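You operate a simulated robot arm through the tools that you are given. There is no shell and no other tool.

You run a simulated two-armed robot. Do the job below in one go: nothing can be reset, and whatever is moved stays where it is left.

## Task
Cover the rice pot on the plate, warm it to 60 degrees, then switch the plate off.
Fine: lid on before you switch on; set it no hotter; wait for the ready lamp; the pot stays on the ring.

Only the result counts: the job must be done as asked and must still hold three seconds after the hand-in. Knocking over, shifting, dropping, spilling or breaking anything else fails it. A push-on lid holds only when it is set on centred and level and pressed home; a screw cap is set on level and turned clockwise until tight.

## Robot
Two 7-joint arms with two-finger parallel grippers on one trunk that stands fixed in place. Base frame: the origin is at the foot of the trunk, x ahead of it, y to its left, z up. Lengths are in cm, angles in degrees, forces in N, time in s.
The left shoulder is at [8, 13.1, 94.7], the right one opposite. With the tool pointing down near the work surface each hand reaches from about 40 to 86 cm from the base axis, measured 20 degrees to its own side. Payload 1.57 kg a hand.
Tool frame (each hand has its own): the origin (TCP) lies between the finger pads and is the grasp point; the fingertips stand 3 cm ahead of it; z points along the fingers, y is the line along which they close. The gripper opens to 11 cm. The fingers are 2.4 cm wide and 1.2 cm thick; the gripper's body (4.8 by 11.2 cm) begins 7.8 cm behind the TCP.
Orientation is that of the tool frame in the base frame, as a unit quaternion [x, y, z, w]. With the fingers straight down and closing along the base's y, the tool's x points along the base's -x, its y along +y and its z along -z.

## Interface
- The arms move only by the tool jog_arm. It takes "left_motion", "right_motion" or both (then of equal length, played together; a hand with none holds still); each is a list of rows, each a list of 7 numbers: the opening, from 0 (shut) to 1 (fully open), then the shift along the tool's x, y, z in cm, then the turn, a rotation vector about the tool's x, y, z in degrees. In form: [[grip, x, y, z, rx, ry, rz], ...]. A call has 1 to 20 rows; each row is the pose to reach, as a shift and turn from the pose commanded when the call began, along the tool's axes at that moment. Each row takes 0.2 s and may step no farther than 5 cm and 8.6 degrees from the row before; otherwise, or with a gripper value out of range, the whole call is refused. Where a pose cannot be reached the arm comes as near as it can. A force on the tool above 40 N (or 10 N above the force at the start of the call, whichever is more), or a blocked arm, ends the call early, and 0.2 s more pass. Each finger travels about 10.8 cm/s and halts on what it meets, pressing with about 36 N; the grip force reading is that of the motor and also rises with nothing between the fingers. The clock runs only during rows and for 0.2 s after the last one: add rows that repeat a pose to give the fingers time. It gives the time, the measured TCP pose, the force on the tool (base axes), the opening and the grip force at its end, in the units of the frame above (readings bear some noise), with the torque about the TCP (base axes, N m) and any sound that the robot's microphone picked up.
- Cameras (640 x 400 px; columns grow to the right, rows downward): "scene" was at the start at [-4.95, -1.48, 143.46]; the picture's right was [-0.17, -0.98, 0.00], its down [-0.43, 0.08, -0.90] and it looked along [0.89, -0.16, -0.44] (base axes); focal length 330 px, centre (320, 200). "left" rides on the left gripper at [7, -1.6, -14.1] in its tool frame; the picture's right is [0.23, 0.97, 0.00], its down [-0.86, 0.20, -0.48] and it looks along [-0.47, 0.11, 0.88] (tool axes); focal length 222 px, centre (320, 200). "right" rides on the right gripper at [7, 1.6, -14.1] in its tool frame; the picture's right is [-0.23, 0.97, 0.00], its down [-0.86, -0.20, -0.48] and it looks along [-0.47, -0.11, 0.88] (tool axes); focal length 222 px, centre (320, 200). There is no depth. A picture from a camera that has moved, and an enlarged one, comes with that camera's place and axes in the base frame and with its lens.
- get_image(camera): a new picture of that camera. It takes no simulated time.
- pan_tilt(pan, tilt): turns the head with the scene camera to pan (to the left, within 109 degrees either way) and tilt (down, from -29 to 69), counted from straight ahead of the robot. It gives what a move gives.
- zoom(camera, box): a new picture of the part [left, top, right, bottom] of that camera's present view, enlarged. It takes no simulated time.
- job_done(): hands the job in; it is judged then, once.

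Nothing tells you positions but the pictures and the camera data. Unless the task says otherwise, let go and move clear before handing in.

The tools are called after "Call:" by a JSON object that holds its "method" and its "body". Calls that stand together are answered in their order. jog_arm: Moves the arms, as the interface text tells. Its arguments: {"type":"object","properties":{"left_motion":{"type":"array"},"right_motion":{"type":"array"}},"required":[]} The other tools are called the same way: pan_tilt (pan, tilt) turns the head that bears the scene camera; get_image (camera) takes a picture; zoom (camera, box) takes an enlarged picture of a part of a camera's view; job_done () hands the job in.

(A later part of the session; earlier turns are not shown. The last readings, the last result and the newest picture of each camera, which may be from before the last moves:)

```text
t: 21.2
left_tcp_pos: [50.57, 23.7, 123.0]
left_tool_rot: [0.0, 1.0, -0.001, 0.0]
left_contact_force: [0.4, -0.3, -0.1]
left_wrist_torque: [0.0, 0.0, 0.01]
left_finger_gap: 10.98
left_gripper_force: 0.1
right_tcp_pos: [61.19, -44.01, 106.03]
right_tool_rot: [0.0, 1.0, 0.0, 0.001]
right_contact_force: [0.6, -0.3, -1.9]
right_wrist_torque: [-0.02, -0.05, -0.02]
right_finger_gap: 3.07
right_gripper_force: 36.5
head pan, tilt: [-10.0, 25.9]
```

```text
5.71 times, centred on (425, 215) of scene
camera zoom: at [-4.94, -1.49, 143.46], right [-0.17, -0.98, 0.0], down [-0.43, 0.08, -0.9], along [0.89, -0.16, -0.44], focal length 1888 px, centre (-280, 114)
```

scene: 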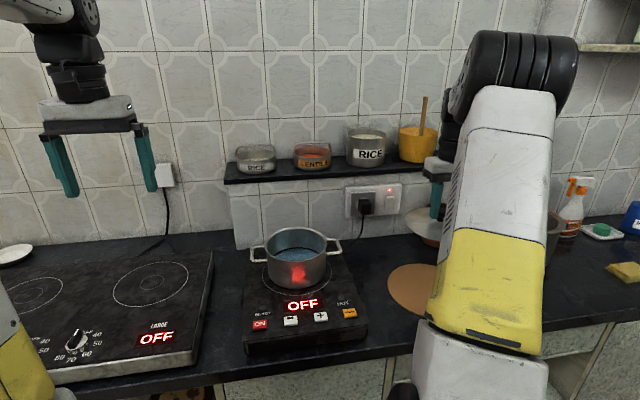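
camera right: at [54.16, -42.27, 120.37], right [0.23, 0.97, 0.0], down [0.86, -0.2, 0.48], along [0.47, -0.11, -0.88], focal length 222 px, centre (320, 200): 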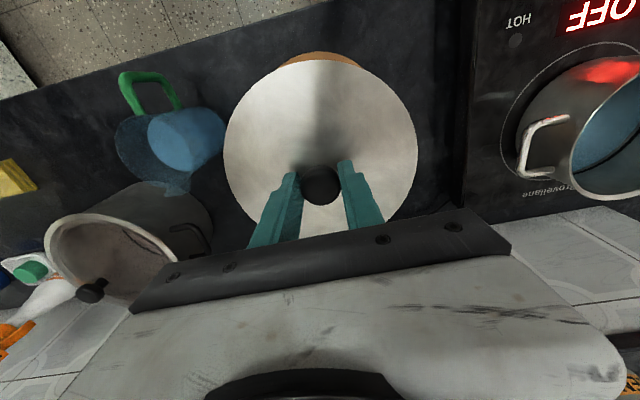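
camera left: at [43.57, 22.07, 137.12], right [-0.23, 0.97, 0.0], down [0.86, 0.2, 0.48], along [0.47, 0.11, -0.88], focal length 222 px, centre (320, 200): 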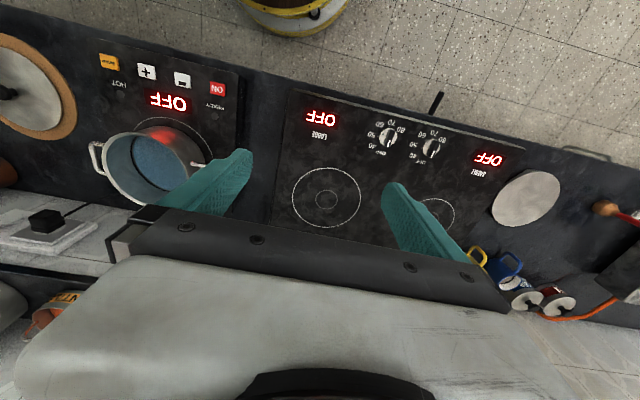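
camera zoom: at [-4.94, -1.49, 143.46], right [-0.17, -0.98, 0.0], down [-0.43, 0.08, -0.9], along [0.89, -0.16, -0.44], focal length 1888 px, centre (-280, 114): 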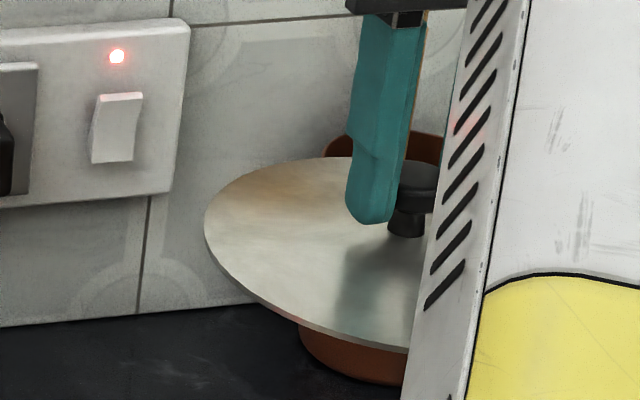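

The lid centre is essentially on the tool axis, offset no more than about 0.15 cm. I'll carry it smoothly over the pot, staying at z≈107.

Call:
{"method": "jog_arm", "body": {"right_motion": [[0, -0.07, 0.4, -0.2, 0, 0, 0], [0, -0.2, 1.1, -0.5, 0, 0, 0], [0, -0.4, 2.2, -1, 0, 0, 0], [0, -0.65, 3.6, -1.3, 0, 0, 0], [0, -1.0, 5.4, -1.5, 0, 0, 0], [0, -1.4, 7.6, -1.5, 0, 0, 0], [0, -1.8, 10.0, -1.5, 0, 0, 0], [0, -2.25, 12.5, -1.5, 0, 0, 0], [0, -2.7, 15.0, -1.5, 0, 0, 0], [0, -3.15, 17.5, -1.5, 0, 0, 0], [0, -3.6, 20.0, -1.5, 0, 0, 0], [0, -4.05, 22.5, -1.5, 0, 0, 0], [0, -4.5, 25.0, -1.5, 0, 0, 0], [0, -4.95, 27.5, -1.5, 0, 0, 0], [0, -5.4, 30.0, -1.5, 0, 0, 0], [0, -5.8, 32.2, -1.5, 0, 0, 0], [0, -6.1, 34.0, -1.5, 0, 0, 0], [0, -6.35, 35.2, -1.5, 0, 0, 0], [0, -6.5, 35.9, -1.5, 0, 0, 0], [0, -6.5, 36.1, -1.5, 0, 0, 0]]}}

Call:
{"method": "get_image", "body": {"camera": "right"}}

Call:
{"method": "get_image", "body": {"camera": "scene"}}

Call:
{"method": "get_image", "body": {"camera": "left"}}

```text
t: 25.4
left_tcp_pos: [50.55, 23.72, 122.83]
left_tool_rot: [0.0, 1.0, 0.0, 0.001]
left_contact_force: [-0.3, 1.1, 0.2]
left_wrist_torque: [0.0, 0.0, -0.01]
left_finger_gap: 11.0
left_gripper_force: 0.1
right_tcp_pos: [67.74, -8.03, 107.35]
right_tool_rot: [-0.001, 1.0, 0.001, 0.0]
right_contact_force: [-0.6, -1.1, -1.3]
right_wrist_torque: [0.06, 0.02, 0.02]
right_finger_gap: 3.09
right_gripper_force: 35.9
head pan, tilt: [-10.0, 25.9]
```

```text
taken
camera right: at [60.79, -6.19, 121.59], right [0.23, 0.97, 0.0], down [0.86, -0.2, 0.48], along [0.47, -0.11, -0.88], focal length 222 px, centre (320, 200)
```

right: 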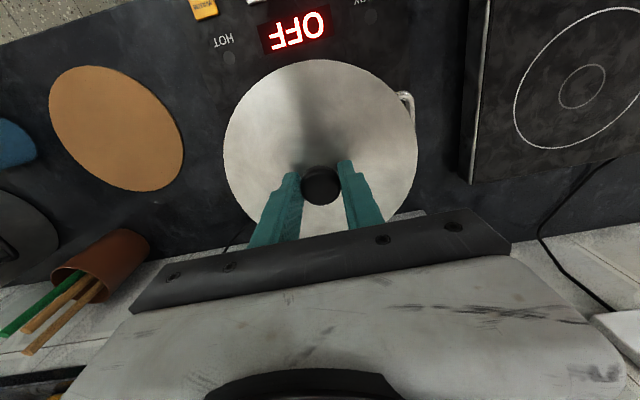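

```text
taken
```

scene: 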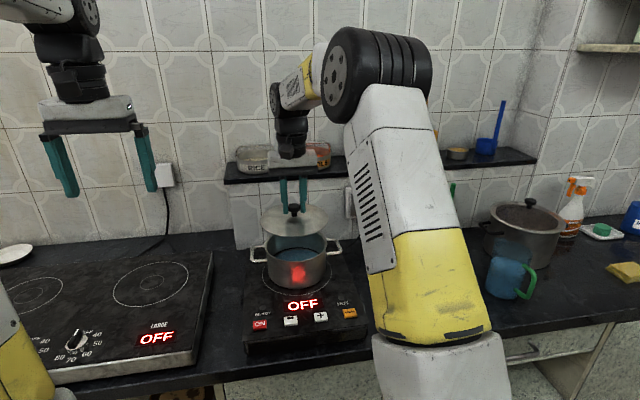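

```text
taken
camera left: at [43.6, 22.05, 137.11], right [-0.23, 0.97, 0.0], down [0.86, 0.2, 0.48], along [0.47, 0.11, -0.88], focal length 222 px, centre (320, 200)
```

left: 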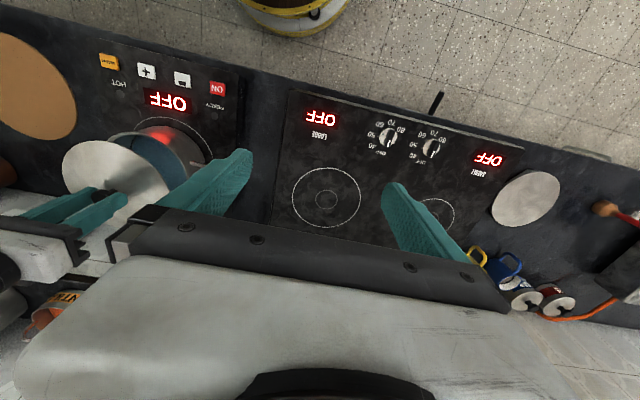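

The scene camera has a clear view of the lid above the pot. I'll zoom to compare their centres.

Call:
{"method": "zoom", "body": {"camera": "scene", "box": [240, 190, 350, 300]}}

Call:
{"method": "zoom", "body": {"camera": "left", "box": [30, 100, 230, 250]}}

Call:
{"method": "zoom", "body": {"camera": "right", "box": [200, 40, 440, 240]}}

```text
3.64 times, centred on (295, 245) of scene
camera zoom: at [-4.94, -1.48, 143.46], right [-0.17, -0.98, 0.0], down [-0.43, 0.08, -0.9], along [0.89, -0.16, -0.44], focal length 1201 px, centre (411, 36)
```

zoom: 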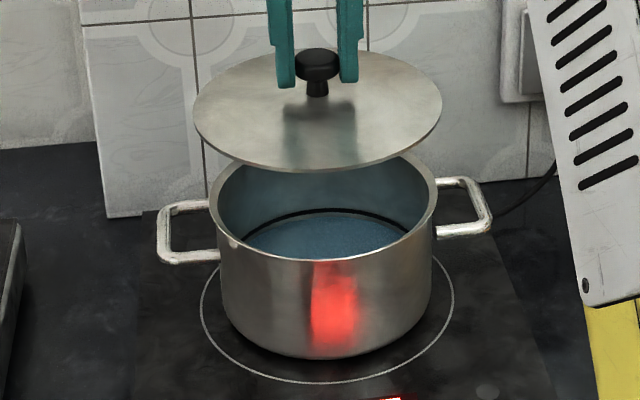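

```text
2.67 times, centred on (130, 175) of left
camera zoom: at [43.6, 22.05, 137.11], right [-0.23, 0.97, 0.0], down [0.86, 0.2, 0.48], along [0.47, 0.11, -0.88], focal length 592 px, centre (827, 267)
```

zoom: 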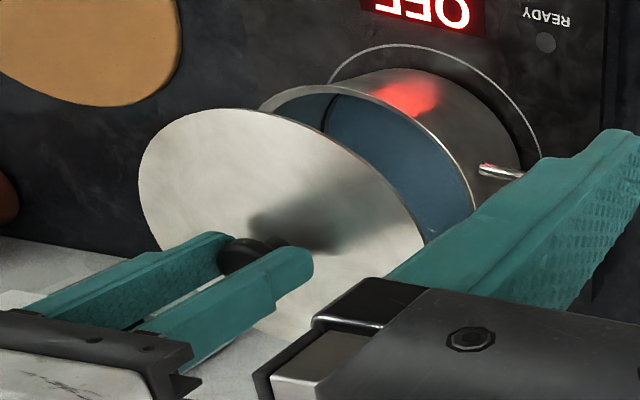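

```text
2.00 times, centred on (320, 140) of right
camera zoom: at [60.79, -6.19, 121.59], right [0.23, 0.97, 0.0], down [0.86, -0.2, 0.48], along [0.47, -0.11, -0.88], focal length 444 px, centre (320, 320)
```

zoom: 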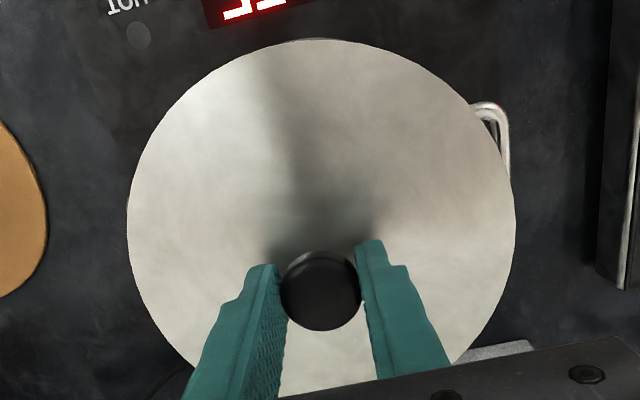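

The lid is about 0.15 cm too far to +y relative to the pot, judged by the scene camera. I'll correct that and lower to about 1.5 cm above the rim to compare directly.

Call:
{"method": "jog_arm", "body": {"right_motion": [[0, 0, -0.05, 0.5, 0, 0, 0], [0, 0, -0.1, 1.2, 0, 0, 0], [0, 0, -0.15, 2.2, 0, 0, 0], [0, 0, -0.15, 3.2, 0, 0, 0], [0, 0, -0.15, 4.2, 0, 0, 0], [0, 0, -0.15, 4.9, 0, 0, 0], [0, 0, -0.15, 5.3, 0, 0, 0], [0, 0, -0.15, 5.3, 0, 0, 0]]}}

Call:
{"method": "zoom", "body": {"camera": "scene", "box": [250, 200, 350, 300]}}

Call:
{"method": "zoom", "body": {"camera": "left", "box": [30, 100, 230, 250]}}

Call:
{"method": "zoom", "body": {"camera": "right", "box": [200, 40, 440, 240]}}

```text
t: 27.2
left_tcp_pos: [50.55, 23.6, 122.91]
left_tool_rot: [0.0, 1.0, 0.0, 0.0]
left_contact_force: [0.8, 0.7, -0.1]
left_wrist_torque: [0.0, -0.01, -0.01]
left_finger_gap: 10.99
left_gripper_force: 0.0
right_tcp_pos: [67.76, -8.14, 102.16]
right_tool_rot: [0.0, 1.0, 0.0, 0.0]
right_contact_force: [-0.4, 0.4, -1.7]
right_wrist_torque: [0.0, 0.03, 0.01]
right_finger_gap: 3.06
right_gripper_force: 36.1
head pan, tilt: [-10.0, 25.9]
```

```text
4.00 times, centred on (300, 250) of scene
camera zoom: at [-4.94, -1.48, 143.46], right [-0.17, -0.98, 0.0], down [-0.43, 0.08, -0.9], along [0.89, -0.16, -0.44], focal length 1322 px, centre (400, 0)
```

zoom: 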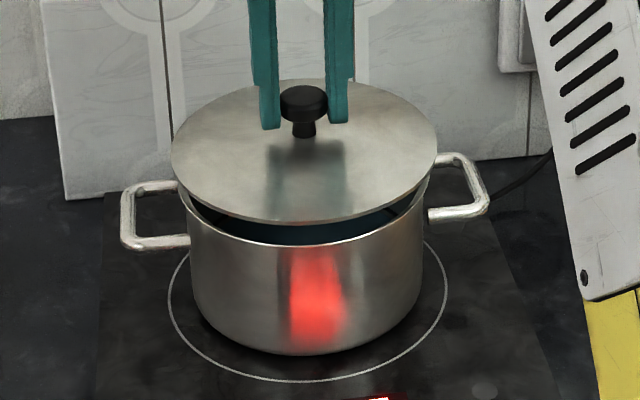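

```text
2.67 times, centred on (130, 175) of left
camera zoom: at [43.61, 22.05, 137.11], right [-0.23, 0.97, 0.0], down [0.86, 0.2, 0.48], along [0.47, 0.11, -0.88], focal length 592 px, centre (827, 267)
```

zoom: 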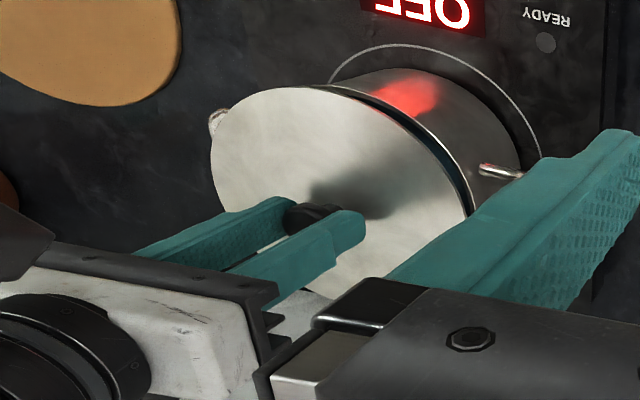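

```text
2.00 times, centred on (320, 140) of right
camera zoom: at [60.7, -6.45, 116.41], right [0.23, 0.97, 0.0], down [0.86, -0.2, 0.48], along [0.47, -0.11, -0.88], focal length 444 px, centre (320, 320)
```

zoom: 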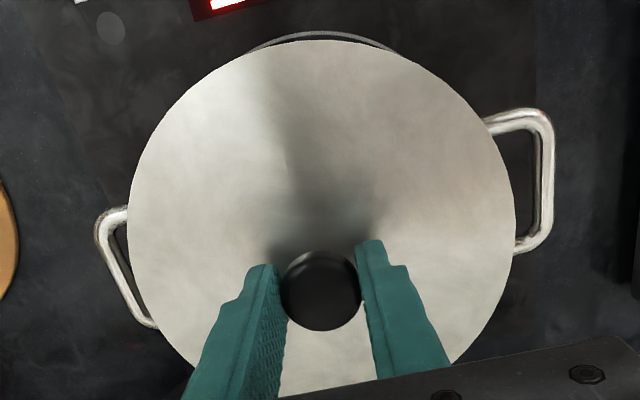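

The lid is now just above the rim. I'll take close-ups of its left, right, front and back edges to judge the centring.

Call:
{"method": "zoom", "body": {"camera": "scene", "box": [255, 225, 295, 265]}}

Call:
{"method": "zoom", "body": {"camera": "scene", "box": [305, 225, 345, 265]}}

Call:
{"method": "zoom", "body": {"camera": "scene", "box": [276, 210, 316, 235]}}

Call:
{"method": "zoom", "body": {"camera": "scene", "box": [276, 245, 316, 270]}}

Call:
{"method": "zoom", "body": {"camera": "left", "box": [100, 120, 220, 200]}}

```text
10.00 times, centred on (275, 245) of scene
camera zoom: at [-4.94, -1.48, 143.46], right [-0.17, -0.98, 0.0], down [-0.43, 0.08, -0.9], along [0.89, -0.16, -0.44], focal length 3304 px, centre (770, -250)
```

zoom: 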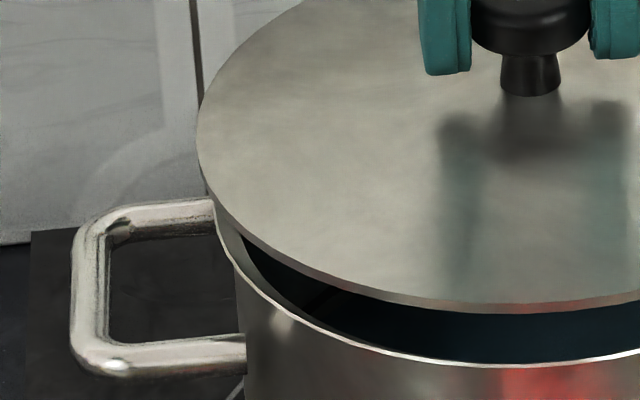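

```text
10.00 times, centred on (325, 245) of scene
camera zoom: at [-4.94, -1.48, 143.46], right [-0.17, -0.98, 0.0], down [-0.43, 0.08, -0.9], along [0.89, -0.16, -0.44], focal length 3304 px, centre (270, -250)
```

zoom: 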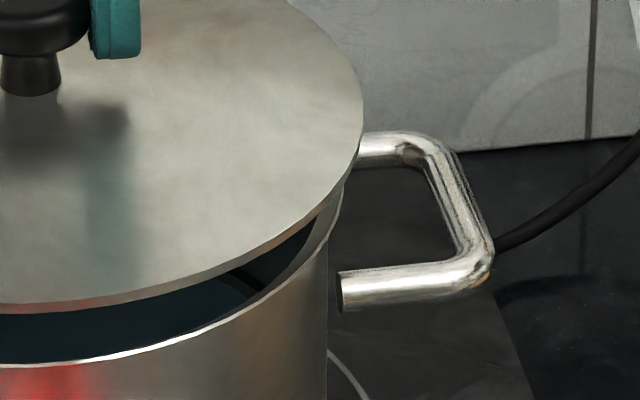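

```text
16.00 times, centred on (296, 222) of scene
camera zoom: at [-4.94, -1.48, 143.46], right [-0.17, -0.98, 0.0], down [-0.43, 0.08, -0.9], along [0.89, -0.16, -0.44], focal length 5286 px, centre (704, -160)
```

zoom: 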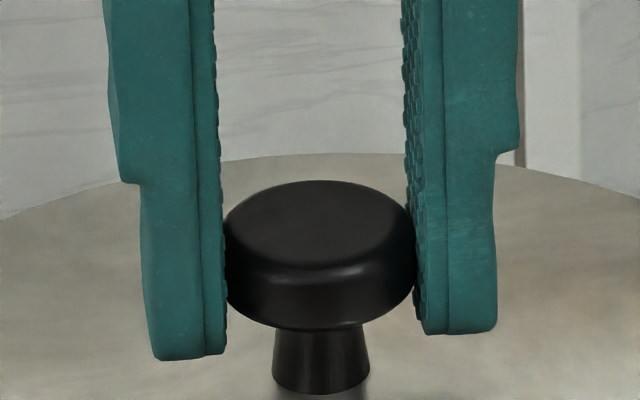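

```text
16.00 times, centred on (296, 258) of scene
camera zoom: at [-4.94, -1.48, 143.46], right [-0.17, -0.98, 0.0], down [-0.43, 0.08, -0.9], along [0.89, -0.16, -0.44], focal length 5286 px, centre (704, -720)
```

zoom: 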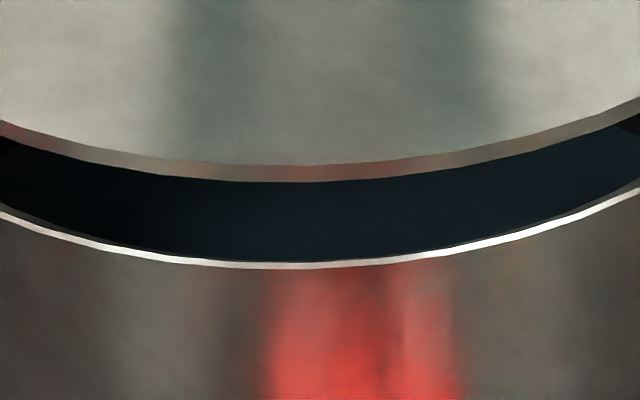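

```text
5.00 times, centred on (160, 160) of left
camera zoom: at [43.61, 22.05, 137.11], right [-0.23, 0.97, 0.0], down [0.86, 0.2, 0.48], along [0.47, 0.11, -0.88], focal length 1111 px, centre (1120, 400)
```

zoom: 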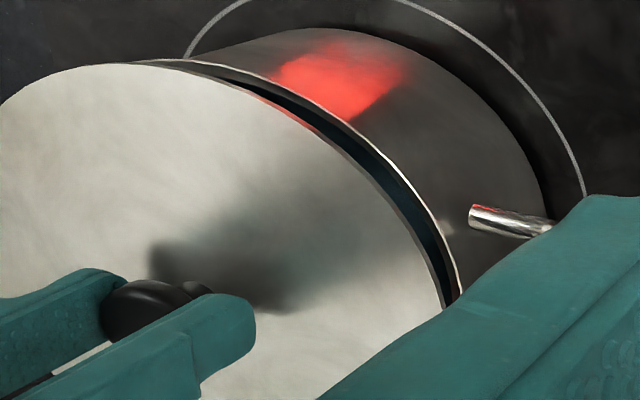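

The side-to-side centring looks good to within about 0.1 cm. For fore-aft centring I'll slide the left hand a bit further left so its camera sees the whole lid and rim unobstructed.

Call:
{"method": "jog_arm", "body": {"left_motion": [[1, 0, 2, 0, 0, 0, 0], [1, 0, 5, 0, 0, 0, 0], [1, 0, 8, 0, 0, 0, 0], [1, 0, 10, 0, 0, 0, 0], [1, 0, 10, 0, 0, 0, 0]]}}

Call:
{"method": "zoom", "body": {"camera": "left", "box": [0, 80, 200, 230]}}

Call:
{"method": "zoom", "body": {"camera": "left", "box": [20, 110, 180, 210]}}

```text
t: 28.4
left_tcp_pos: [50.73, 33.71, 123.05]
left_tool_rot: [-0.001, 1.0, 0.0, 0.0]
left_contact_force: [-0.4, 0.3, -0.1]
left_wrist_torque: [0.0, -0.01, 0.02]
left_finger_gap: 10.99
left_gripper_force: 0.0
right_tcp_pos: [67.62, -8.1, 102.17]
right_tool_rot: [0.0, 1.0, 0.0, 0.0]
right_contact_force: [0.1, -0.4, -1.7]
right_wrist_torque: [-0.01, -0.02, 0.02]
right_finger_gap: 3.08
right_gripper_force: 36.2
head pan, tilt: [-10.0, 25.9]
```

```text
2.67 times, centred on (100, 155) of left
camera zoom: at [43.66, 32.09, 137.15], right [-0.23, 0.97, 0.0], down [0.86, 0.2, 0.48], along [0.47, 0.11, -0.88], focal length 592 px, centre (907, 320)
```

zoom: 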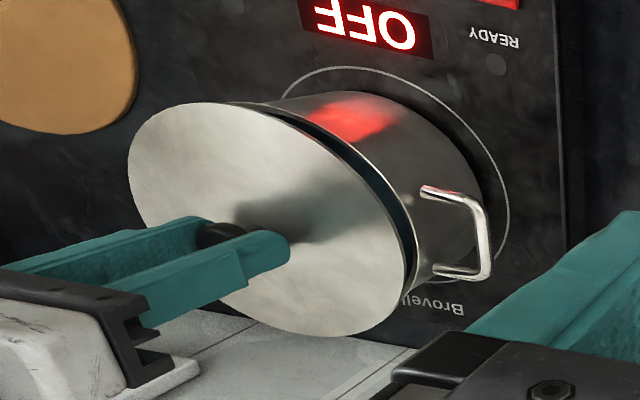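

```text
4.00 times, centred on (100, 160) of left
camera zoom: at [43.66, 32.09, 137.15], right [-0.23, 0.97, 0.0], down [0.86, 0.2, 0.48], along [0.47, 0.11, -0.88], focal length 888 px, centre (1200, 360)
```

zoom: 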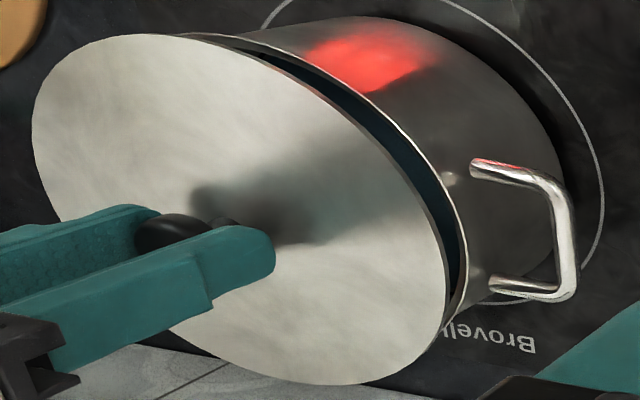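

This view shows the lid and rim well. I'll lower the lid another 1.5 cm, leaving a gap of about 0.3 cm, and compare the overhang all round.

Call:
{"method": "jog_arm", "body": {"right_motion": [[0, 0, 0.05, 0.3, 0, 0, 0], [0, 0, 0.05, 0.6, 0, 0, 0], [0, 0, 0.05, 0.9, 0, 0, 0], [0, 0, 0.05, 1.2, 0, 0, 0], [0, 0, 0.05, 1.4, 0, 0, 0], [0, 0, 0.05, 1.4, 0, 0, 0]]}}

Call:
{"method": "zoom", "body": {"camera": "left", "box": [20, 110, 180, 210]}}

Call:
{"method": "zoom", "body": {"camera": "scene", "box": [255, 225, 295, 265]}}

Call:
{"method": "zoom", "body": {"camera": "scene", "box": [305, 225, 345, 265]}}

Call:
{"method": "zoom", "body": {"camera": "scene", "box": [276, 245, 316, 270]}}

```text
t: 29.8
left_tcp_pos: [50.58, 33.75, 123.04]
left_tool_rot: [0.0, 1.0, -0.001, 0.001]
left_contact_force: [0.7, -0.4, 0.8]
left_wrist_torque: [-0.02, 0.02, -0.03]
left_finger_gap: 11.02
left_gripper_force: 0.2
right_tcp_pos: [67.69, -8.14, 100.91]
right_tool_rot: [-0.001, 1.0, -0.001, 0.001]
right_contact_force: [-0.5, 0.5, -1.7]
right_wrist_torque: [0.01, -0.01, -0.02]
right_finger_gap: 3.09
right_gripper_force: 36.1
head pan, tilt: [-10.0, 25.9]
```

```text
4.00 times, centred on (100, 160) of left
camera zoom: at [43.66, 32.06, 137.14], right [-0.23, 0.97, 0.0], down [0.86, 0.2, 0.48], along [0.47, 0.11, -0.88], focal length 888 px, centre (1200, 360)
```

zoom: 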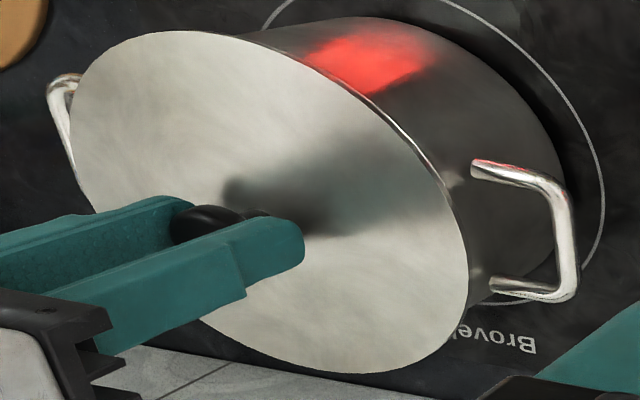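

```text
10.00 times, centred on (275, 245) of scene
camera zoom: at [-4.94, -1.47, 143.46], right [-0.17, -0.98, 0.0], down [-0.43, 0.08, -0.9], along [0.89, -0.16, -0.44], focal length 3304 px, centre (770, -250)
```

zoom: 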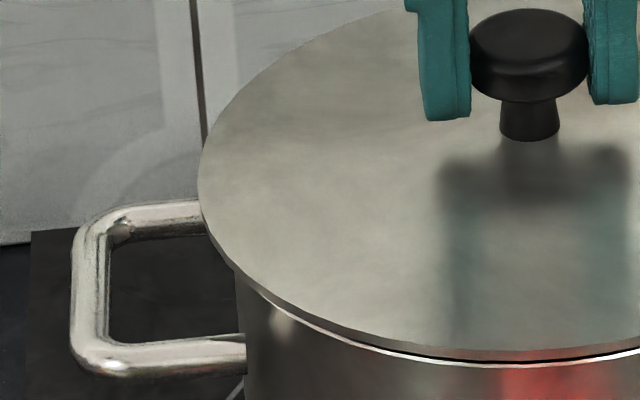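

```text
10.00 times, centred on (325, 245) of scene
camera zoom: at [-4.94, -1.47, 143.46], right [-0.17, -0.98, 0.0], down [-0.43, 0.08, -0.9], along [0.89, -0.16, -0.44], focal length 3304 px, centre (270, -250)
```

zoom: 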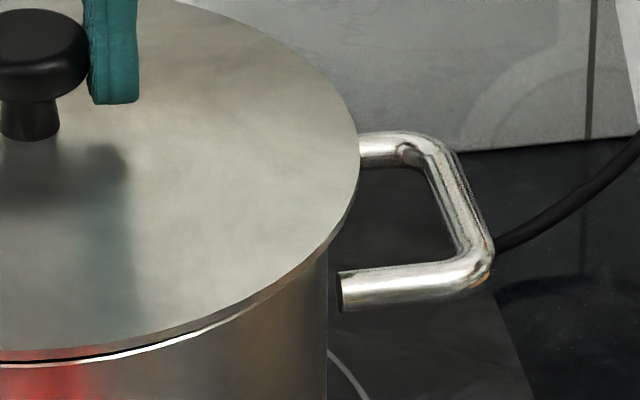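

```text
16.00 times, centred on (296, 258) of scene
camera zoom: at [-4.94, -1.47, 143.46], right [-0.17, -0.98, 0.0], down [-0.43, 0.08, -0.9], along [0.89, -0.16, -0.44], focal length 5286 px, centre (704, -720)
```

zoom: 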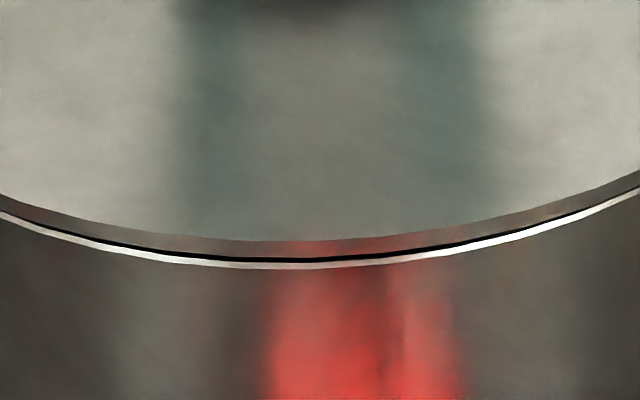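

The lid looks concentric with a gap of about 0.5 cm left. I'll lower it in fine steps and watch the force for contact.

Call:
{"method": "jog_arm", "body": {"right_motion": [[0, 0, 0, 0.1, 0, 0, 0], [0, 0, 0, 0.2, 0, 0, 0], [0, 0, 0, 0.3, 0, 0, 0], [0, 0, 0, 0.3, 0, 0, 0]]}}

Call:
{"method": "zoom", "body": {"camera": "scene", "box": [276, 245, 316, 270]}}

```text
t: 30.8
left_tcp_pos: [50.67, 33.74, 122.92]
left_tool_rot: [0.0, 1.0, 0.0, 0.0]
left_contact_force: [-0.2, 0.2, 0.7]
left_wrist_torque: [-0.01, 0.0, 0.01]
left_finger_gap: 10.99
left_gripper_force: 0.0
right_tcp_pos: [67.78, -7.92, 100.4]
right_tool_rot: [0.001, 1.0, 0.0, 0.0]
right_contact_force: [1.9, -0.6, 6.9]
right_wrist_torque: [-0.02, 0.52, -0.01]
right_finger_gap: 3.08
right_gripper_force: 36.6
head pan, tilt: [-10.0, 25.9]
```

```text
16.00 times, centred on (296, 258) of scene
camera zoom: at [-4.96, -1.47, 143.45], right [-0.17, -0.98, 0.0], down [-0.43, 0.08, -0.9], along [0.89, -0.16, -0.44], focal length 5286 px, centre (704, -720)
```

zoom: 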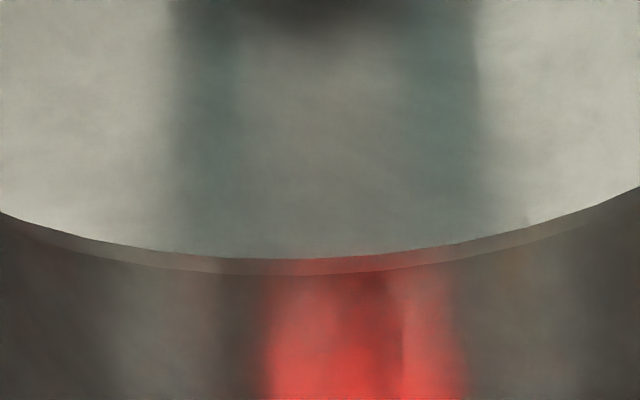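

There's contact at the front edge (upward force about 7 N, pitch torque 0.5 N·m), so the lid is pitched slightly forward. I'll check the views before pressing a little further to let it level.

Call:
{"method": "zoom", "body": {"camera": "left", "box": [20, 110, 180, 210]}}

Call:
{"method": "zoom", "body": {"camera": "scene", "box": [250, 200, 350, 300]}}

Call:
{"method": "zoom", "body": {"camera": "right", "box": [200, 40, 440, 240]}}

```text
4.00 times, centred on (100, 160) of left
camera zoom: at [43.64, 32.06, 137.15], right [-0.23, 0.97, 0.0], down [0.86, 0.2, 0.48], along [0.47, 0.11, -0.88], focal length 888 px, centre (1200, 360)
```

zoom: 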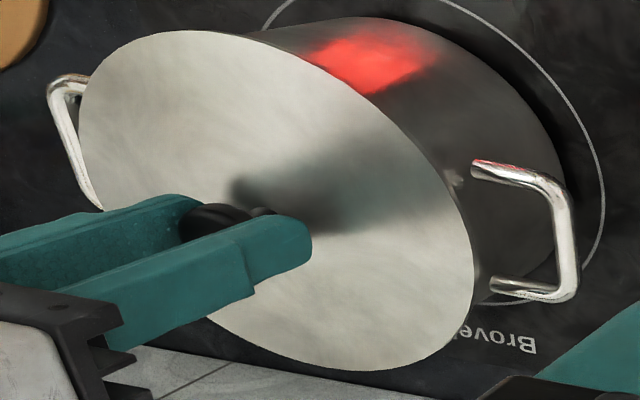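

```text
4.00 times, centred on (300, 250) of scene
camera zoom: at [-4.96, -1.47, 143.45], right [-0.17, -0.98, 0.0], down [-0.43, 0.08, -0.9], along [0.89, -0.16, -0.44], focal length 1322 px, centre (400, 0)
```

zoom: 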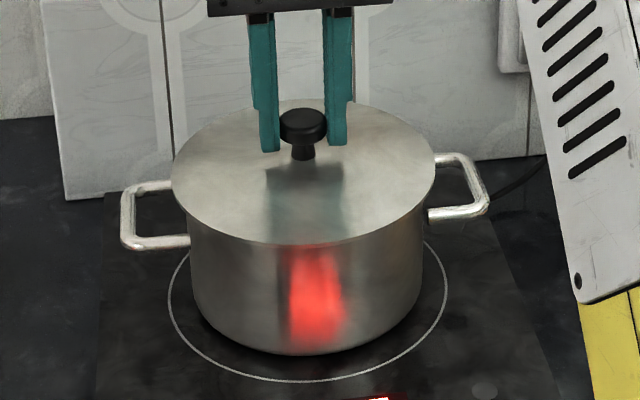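

```text
2.00 times, centred on (320, 140) of right
camera zoom: at [60.72, -6.35, 114.7], right [0.23, 0.97, 0.0], down [0.85, -0.2, 0.48], along [0.47, -0.11, -0.88], focal length 444 px, centre (320, 320)
```

zoom: 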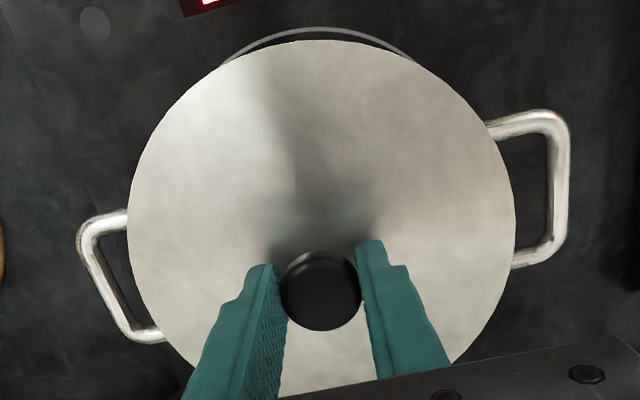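

It looks well centred. I'll lower another 0.1 cm gently so the lid levels on the rim.

Call:
{"method": "jog_arm", "body": {"right_motion": [[0, 0, 0, 0.05, 0, 0, 0], [0, 0, 0, 0.1, 0, 0, 0], [0, 0, 0, 0.1, 0, 0, 0]]}}

```text
t: 31.6
left_tcp_pos: [50.61, 33.67, 123.02]
left_tool_rot: [0.0, 1.0, 0.0, 0.0]
left_contact_force: [-0.2, -0.1, 0.4]
left_wrist_torque: [0.01, 0.01, -0.02]
left_finger_gap: 11.02
left_gripper_force: 0.1
right_tcp_pos: [67.73, -8.09, 100.48]
right_tool_rot: [0.0, 1.0, 0.0, 0.001]
right_contact_force: [1.0, -3.4, 27.8]
right_wrist_torque: [-0.11, 0.02, -0.01]
right_finger_gap: 3.07
right_gripper_force: 35.8
head pan, tilt: [-10.0, 25.9]
```

The lid is now seated: about 28 N with almost no tilting torque, so it's level and pressed home. I'll ease the pressure, open the fingers and check.

Call:
{"method": "jog_arm", "body": {"right_motion": [[0, 0, 0, -0.06, 0, 0, 0], [0, 0, 0, -0.1, 0, 0, 0], [0.3, 0, 0, -0.1, 0, 0, 0], [0.34, 0, 0, -0.1, 0, 0, 0], [0.42, 0, 0, -0.1, 0, 0, 0], [0.5, 0, 0, -0.1, 0, 0, 0], [0.5, 0, 0, -0.1, 0, 0, 0]]}}

Call:
{"method": "zoom", "body": {"camera": "scene", "box": [250, 200, 350, 300]}}

Call:
{"method": "zoom", "body": {"camera": "right", "box": [200, 40, 440, 240]}}

```text
t: 33.2
left_tcp_pos: [50.64, 33.73, 122.97]
left_tool_rot: [-0.001, 1.0, 0.0, 0.0]
left_contact_force: [-0.8, 0.7, 0.2]
left_wrist_torque: [-0.02, 0.02, 0.01]
left_finger_gap: 10.99
left_gripper_force: 0.0
right_tcp_pos: [67.73, -7.99, 100.45]
right_tool_rot: [0.0, 1.0, 0.0, 0.001]
right_contact_force: [-0.7, -0.2, -0.4]
right_wrist_torque: [0.0, -0.01, 0.03]
right_finger_gap: 5.49
right_gripper_force: 0.0
head pan, tilt: [-10.0, 25.9]
```

```text
4.00 times, centred on (300, 250) of scene
camera zoom: at [-4.94, -1.47, 143.46], right [-0.17, -0.98, 0.0], down [-0.43, 0.08, -0.9], along [0.89, -0.16, -0.44], focal length 1322 px, centre (400, 0)
```

zoom: 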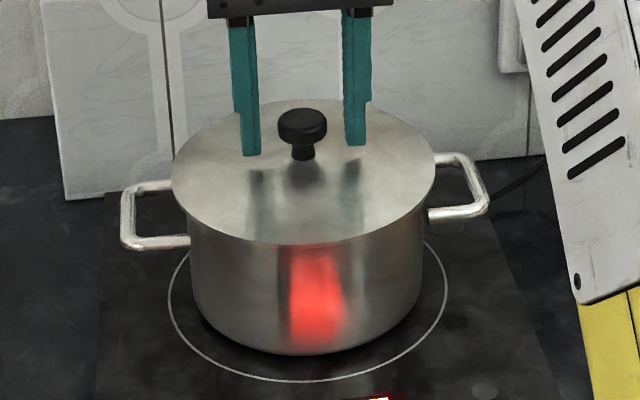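

```text
2.00 times, centred on (320, 140) of right
camera zoom: at [60.71, -6.36, 114.6], right [0.23, 0.97, 0.0], down [0.86, -0.2, 0.48], along [0.47, -0.11, -0.88], focal length 444 px, centre (320, 320)
```

zoom: 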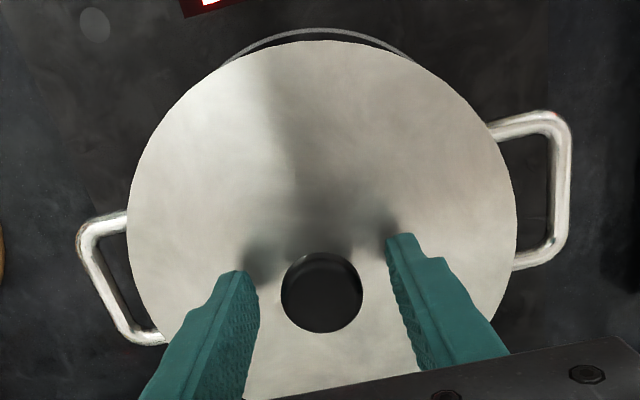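

The lid sits level on the pot and the fingers are free of it. I'll back straight up, then move over the ON button with the fingers shut.

Call:
{"method": "jog_arm", "body": {"right_motion": [[0.5, 0, 0, -1, 0, 0, 0], [0.5, 0, 0, -3, 0, 0, 0], [0.5, 0, 0, -5.5, 0, 0, 0], [0.5, 0, 0, -8, 0, 0, 0], [0.4, 1.5, 0.9, -9, 0, 0, 0], [0.3, 4, 2.4, -9, 0, 0, 0], [0.2, 7, 4.1, -9, 0, 0, 0], [0.1, 10, 5.9, -9, 0, 0, 0], [0, 13, 7.6, -9, 0, 0, 0], [0, 16, 9.4, -9, 0, 0, 0], [0, 17.5, 10.3, -9, 0, 0, 0], [0, 17.5, 10.3, -9, 0, 0, 0]]}}

Call:
{"method": "get_image", "body": {"camera": "right"}}

Call:
{"method": "get_image", "body": {"camera": "scene"}}

Call:
{"method": "get_image", "body": {"camera": "left"}}

```text
t: 35.8
left_tcp_pos: [50.67, 33.63, 122.95]
left_tool_rot: [-0.001, 1.0, 0.0, 0.0]
left_contact_force: [-1.0, 0.8, 0.5]
left_wrist_torque: [0.02, 0.01, -0.01]
left_finger_gap: 11.02
left_gripper_force: 0.1
right_tcp_pos: [50.46, 2.28, 109.63]
right_tool_rot: [0.001, 1.0, 0.0, 0.0]
right_contact_force: [-0.5, -0.6, -0.6]
right_wrist_torque: [0.0, -0.04, 0.0]
right_finger_gap: 0.02
right_gripper_force: 21.1
head pan, tilt: [-10.0, 25.9]
```

```text
taken
camera right: at [43.44, 3.99, 123.9], right [0.23, 0.97, 0.0], down [0.86, -0.2, 0.48], along [0.47, -0.11, -0.88], focal length 222 px, centre (320, 200)
```

right: 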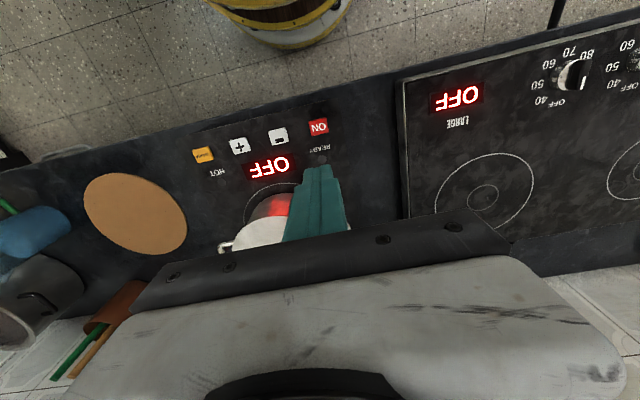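

```text
taken
```

scene: 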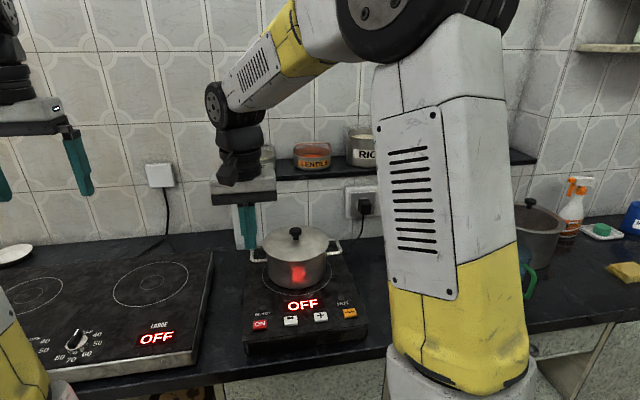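

```text
taken
camera left: at [43.65, 32.06, 137.14], right [-0.23, 0.97, 0.0], down [0.86, 0.2, 0.48], along [0.47, 0.11, -0.88], focal length 222 px, centre (320, 200)
```

left: 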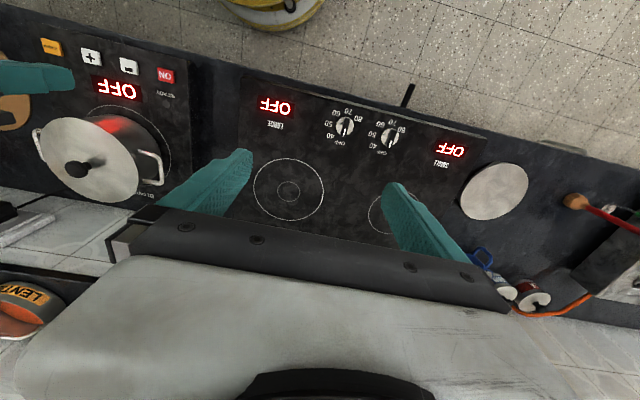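

The lid is seated and ON lies straight below at about (50.2, 2.25). I'll come down above it.

Call:
{"method": "jog_arm", "body": {"right_motion": [[0, 0.1, 0, 1.5, 0, 0, 0], [0, 0.2, 0, 4, 0, 0, 0], [0, 0.2, 0, 6.5, 0, 0, 0], [0, 0.2, 0, 9, 0, 0, 0], [0, 0.2, 0, 11.5, 0, 0, 0], [0, 0.2, 0, 14, 0, 0, 0], [0, 0.2, 0, 16, 0, 0, 0], [0, 0.2, 0, 17.5, 0, 0, 0], [0, 0.2, 0, 17.5, 0, 0, 0]]}}

Call:
{"method": "get_image", "body": {"camera": "right"}}

Call:
{"method": "zoom", "body": {"camera": "scene", "box": [225, 250, 375, 350]}}

```text
t: 37.8
left_tcp_pos: [50.6, 33.71, 122.93]
left_tool_rot: [0.0, 1.0, -0.001, 0.0]
left_contact_force: [-0.8, 0.1, 0.1]
left_wrist_torque: [0.04, -0.02, -0.02]
left_finger_gap: 11.02
left_gripper_force: 0.1
right_tcp_pos: [49.85, 2.42, 91.96]
right_tool_rot: [0.0, 1.0, 0.0, 0.0]
right_contact_force: [-0.8, -0.2, -0.1]
right_wrist_torque: [0.01, -0.02, 0.01]
right_finger_gap: 0.0
right_gripper_force: 21.4
head pan, tilt: [-10.0, 25.9]
```

```text
taken
camera right: at [43.01, 4.04, 106.22], right [0.23, 0.97, 0.0], down [0.86, -0.2, 0.48], along [0.47, -0.11, -0.88], focal length 222 px, centre (320, 200)
```

right: 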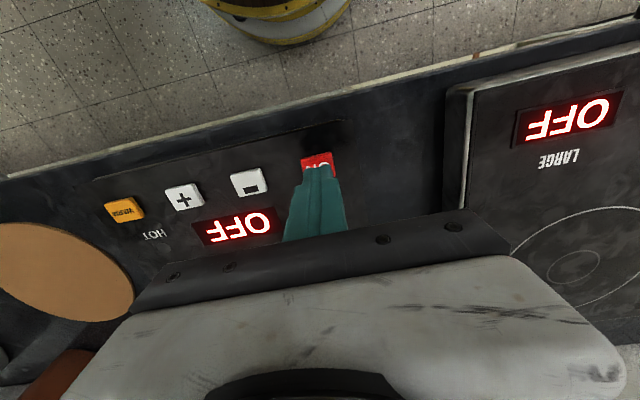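

```text
4.00 times, centred on (300, 300) of scene
camera zoom: at [-4.94, -1.47, 143.46], right [-0.17, -0.98, 0.0], down [-0.43, 0.08, -0.9], along [0.89, -0.16, -0.44], focal length 1322 px, centre (400, -200)
```

zoom: 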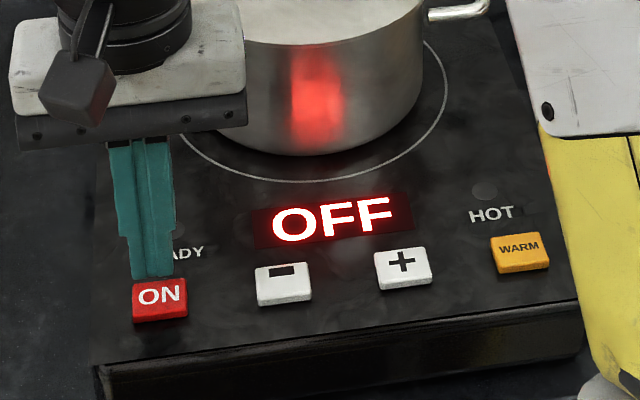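

The fingertip is above the ON button, slightly to its left. I'll correct by 0.3 cm and come down gently toward it.

Call:
{"method": "jog_arm", "body": {"right_motion": [[0, 0, -0.3, 0.6, 0, 0, 0], [0, 0, -0.3, 1.2, 0, 0, 0], [0, 0, -0.3, 1.8, 0, 0, 0], [0, 0, -0.3, 1.8, 0, 0, 0]]}}

Call:
{"method": "zoom", "body": {"camera": "scene", "box": [245, 280, 305, 340]}}

```text
t: 38.8
left_tcp_pos: [50.71, 33.61, 122.99]
left_tool_rot: [0.0, 1.0, 0.0, 0.0]
left_contact_force: [0.2, -0.1, -0.5]
left_wrist_torque: [0.0, -0.01, 0.0]
left_finger_gap: 10.98
left_gripper_force: 0.1
right_tcp_pos: [49.88, 2.17, 90.24]
right_tool_rot: [0.001, 1.0, -0.001, 0.0]
right_contact_force: [0.1, 0.5, 0.6]
right_wrist_torque: [-0.01, -0.03, -0.04]
right_finger_gap: 0.0
right_gripper_force: 21.3
head pan, tilt: [-10.0, 25.9]
```

```text
6.67 times, centred on (275, 310) of scene
camera zoom: at [-4.95, -1.47, 143.46], right [-0.17, -0.98, 0.0], down [-0.43, 0.08, -0.9], along [0.89, -0.16, -0.44], focal length 2202 px, centre (620, -533)
```

zoom: 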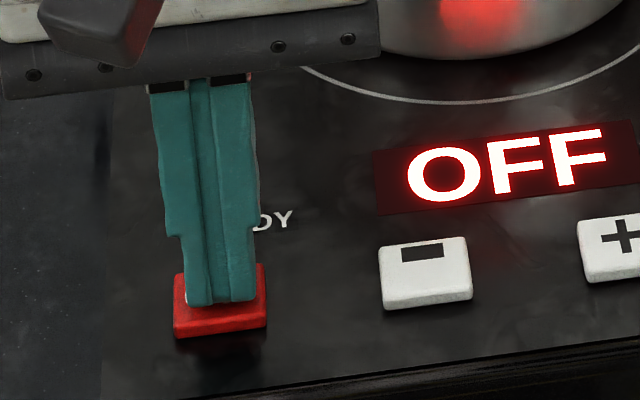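

The fingertip is centred on ON, about half a centimetre above it. I'll press slowly.

Call:
{"method": "jog_arm", "body": {"right_motion": [[0, 0, 0, 0.2, 0, 0, 0], [0, 0, 0, 0.4, 0, 0, 0], [0, 0, 0, 0.55, 0, 0, 0], [0, 0, 0, 0.7, 0, 0, 0]]}}

Call:
{"method": "zoom", "body": {"camera": "scene", "box": [225, 250, 375, 350]}}

```text
t: 39.8
left_tcp_pos: [50.65, 33.64, 122.89]
left_tool_rot: [-0.001, 1.0, 0.0, 0.001]
left_contact_force: [0.3, -0.5, 0.2]
left_wrist_torque: [-0.01, 0.0, -0.02]
left_finger_gap: 10.98
left_gripper_force: 0.2
right_tcp_pos: [49.89, 2.01, 89.54]
right_tool_rot: [0.0, 1.0, 0.001, 0.0]
right_contact_force: [1.3, -1.9, 3.1]
right_wrist_torque: [-0.03, -0.02, 0.01]
right_finger_gap: 0.0
right_gripper_force: 21.2
head pan, tilt: [-10.0, 25.9]
heard: click
```

```text
4.00 times, centred on (300, 300) of scene
camera zoom: at [-4.95, -1.48, 143.46], right [-0.17, -0.98, 0.0], down [-0.43, 0.08, -0.9], along [0.89, -0.16, -0.44], focal length 1322 px, centre (400, -200)
```

zoom: 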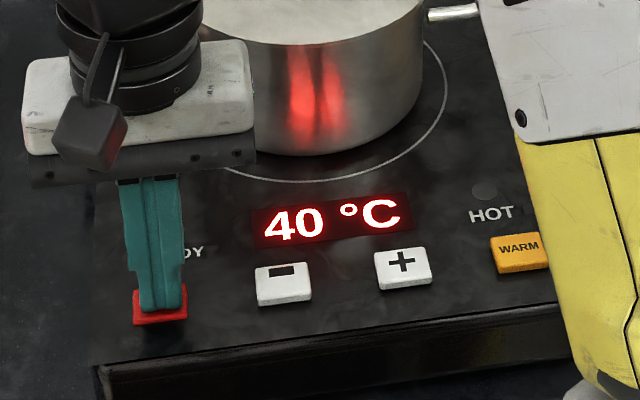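

A click, and the plate now shows 40 °C. I'll release and check the display again.

Call:
{"method": "jog_arm", "body": {"right_motion": [[0, 0, 0, -0.8, 0, 0, 0], [0, 0, 0, -2, 0, 0, 0], [0, 0, 0, -3.5, 0, 0, 0], [0, 0, 0, -5, 0, 0, 0]]}}

Call:
{"method": "zoom", "body": {"camera": "scene", "box": [225, 250, 375, 350]}}

Call:
{"method": "get_image", "body": {"camera": "left"}}

```text
t: 40.8
left_tcp_pos: [50.66, 33.86, 122.88]
left_tool_rot: [-0.001, 1.0, 0.0, 0.0]
left_contact_force: [0.1, 0.7, -0.3]
left_wrist_torque: [-0.02, -0.02, -0.01]
left_finger_gap: 11.02
left_gripper_force: 0.0
right_tcp_pos: [50.04, 1.9, 94.34]
right_tool_rot: [0.0, 1.0, 0.0, 0.0]
right_contact_force: [0.4, -0.6, 0.6]
right_wrist_torque: [0.04, -0.02, -0.03]
right_finger_gap: 0.0
right_gripper_force: 21.6
head pan, tilt: [-10.0, 25.9]
```

```text
4.00 times, centred on (300, 300) of scene
camera zoom: at [-4.93, -1.47, 143.46], right [-0.17, -0.98, 0.0], down [-0.43, 0.08, -0.9], along [0.89, -0.16, -0.44], focal length 1322 px, centre (400, -200)
```

zoom: 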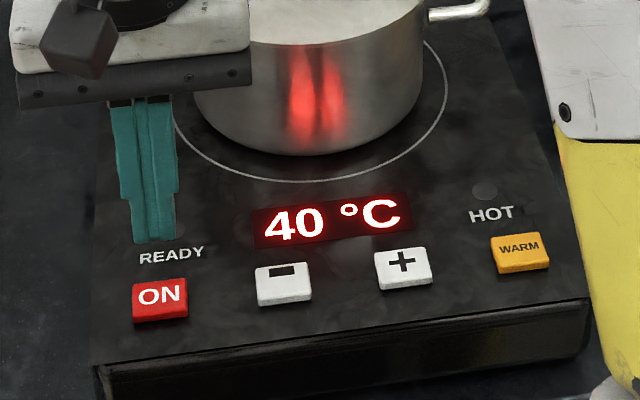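

```text
taken
camera left: at [43.67, 32.07, 137.14], right [-0.23, 0.97, 0.0], down [0.86, 0.2, 0.48], along [0.47, 0.11, -0.88], focal length 222 px, centre (320, 200)
```

left: 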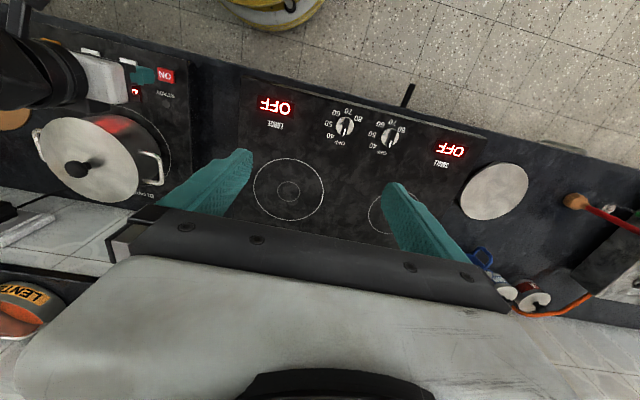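

The display holds 40 °C after release. I'll move across to the + button, staying raised.

Call:
{"method": "jog_arm", "body": {"right_motion": [[0, 0, -1.5, 0, 0, 0, 0], [0, 0, -4, 0, 0, 0, 0], [0, 0, -6.5, 0, 0, 0, 0], [0, 0, -9, 0, 0, 0, 0], [0, 0, -11.5, 0, 0, 0, 0], [0, 0, -13.2, 0, 0, 0, 0], [0, 0, -13.75, 0, 0, 0, 0], [0, 0, -13.75, 2.5, 0, 0, 0], [0, 0, -13.75, 4.0, 0, 0, 0], [0, 0, -13.75, 4.0, 0, 0, 0]]}}

Call:
{"method": "zoom", "body": {"camera": "scene", "box": [225, 250, 375, 350]}}

Call:
{"method": "zoom", "body": {"camera": "scene", "box": [295, 285, 345, 335]}}

Call:
{"method": "get_image", "body": {"camera": "right"}}

```text
t: 43.0
left_tcp_pos: [50.65, 33.62, 122.96]
left_tool_rot: [-0.001, 1.0, 0.0, 0.0]
left_contact_force: [0.2, -0.1, -0.3]
left_wrist_torque: [0.02, -0.01, 0.01]
left_finger_gap: 10.99
left_gripper_force: 0.1
right_tcp_pos: [49.99, -11.75, 90.56]
right_tool_rot: [0.0, 1.0, 0.0, 0.0]
right_contact_force: [0.5, -0.9, -0.3]
right_wrist_torque: [0.03, 0.01, 0.0]
right_finger_gap: 0.02
right_gripper_force: 20.8
head pan, tilt: [-10.0, 25.9]
```

```text
4.00 times, centred on (300, 300) of scene
camera zoom: at [-4.95, -1.48, 143.46], right [-0.17, -0.98, 0.0], down [-0.43, 0.08, -0.9], along [0.89, -0.16, -0.44], focal length 1322 px, centre (400, -200)
```

zoom: 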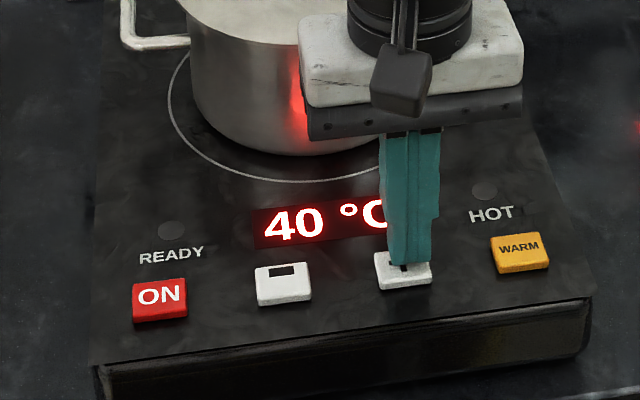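

```text
8.00 times, centred on (320, 310) of scene
camera zoom: at [-4.95, -1.48, 143.46], right [-0.17, -0.98, 0.0], down [-0.43, 0.08, -0.9], along [0.89, -0.16, -0.44], focal length 2643 px, centre (320, -680)
```

zoom: 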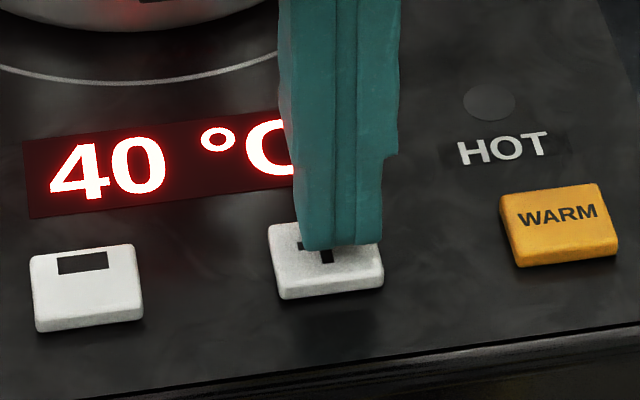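

```text
taken
camera right: at [42.97, -10.06, 104.78], right [0.23, 0.97, 0.0], down [0.86, -0.2, 0.48], along [0.47, -0.11, -0.88], focal length 222 px, centre (320, 200)
```

right: 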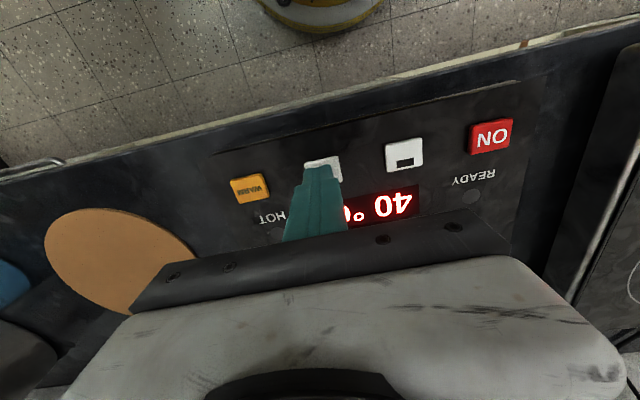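

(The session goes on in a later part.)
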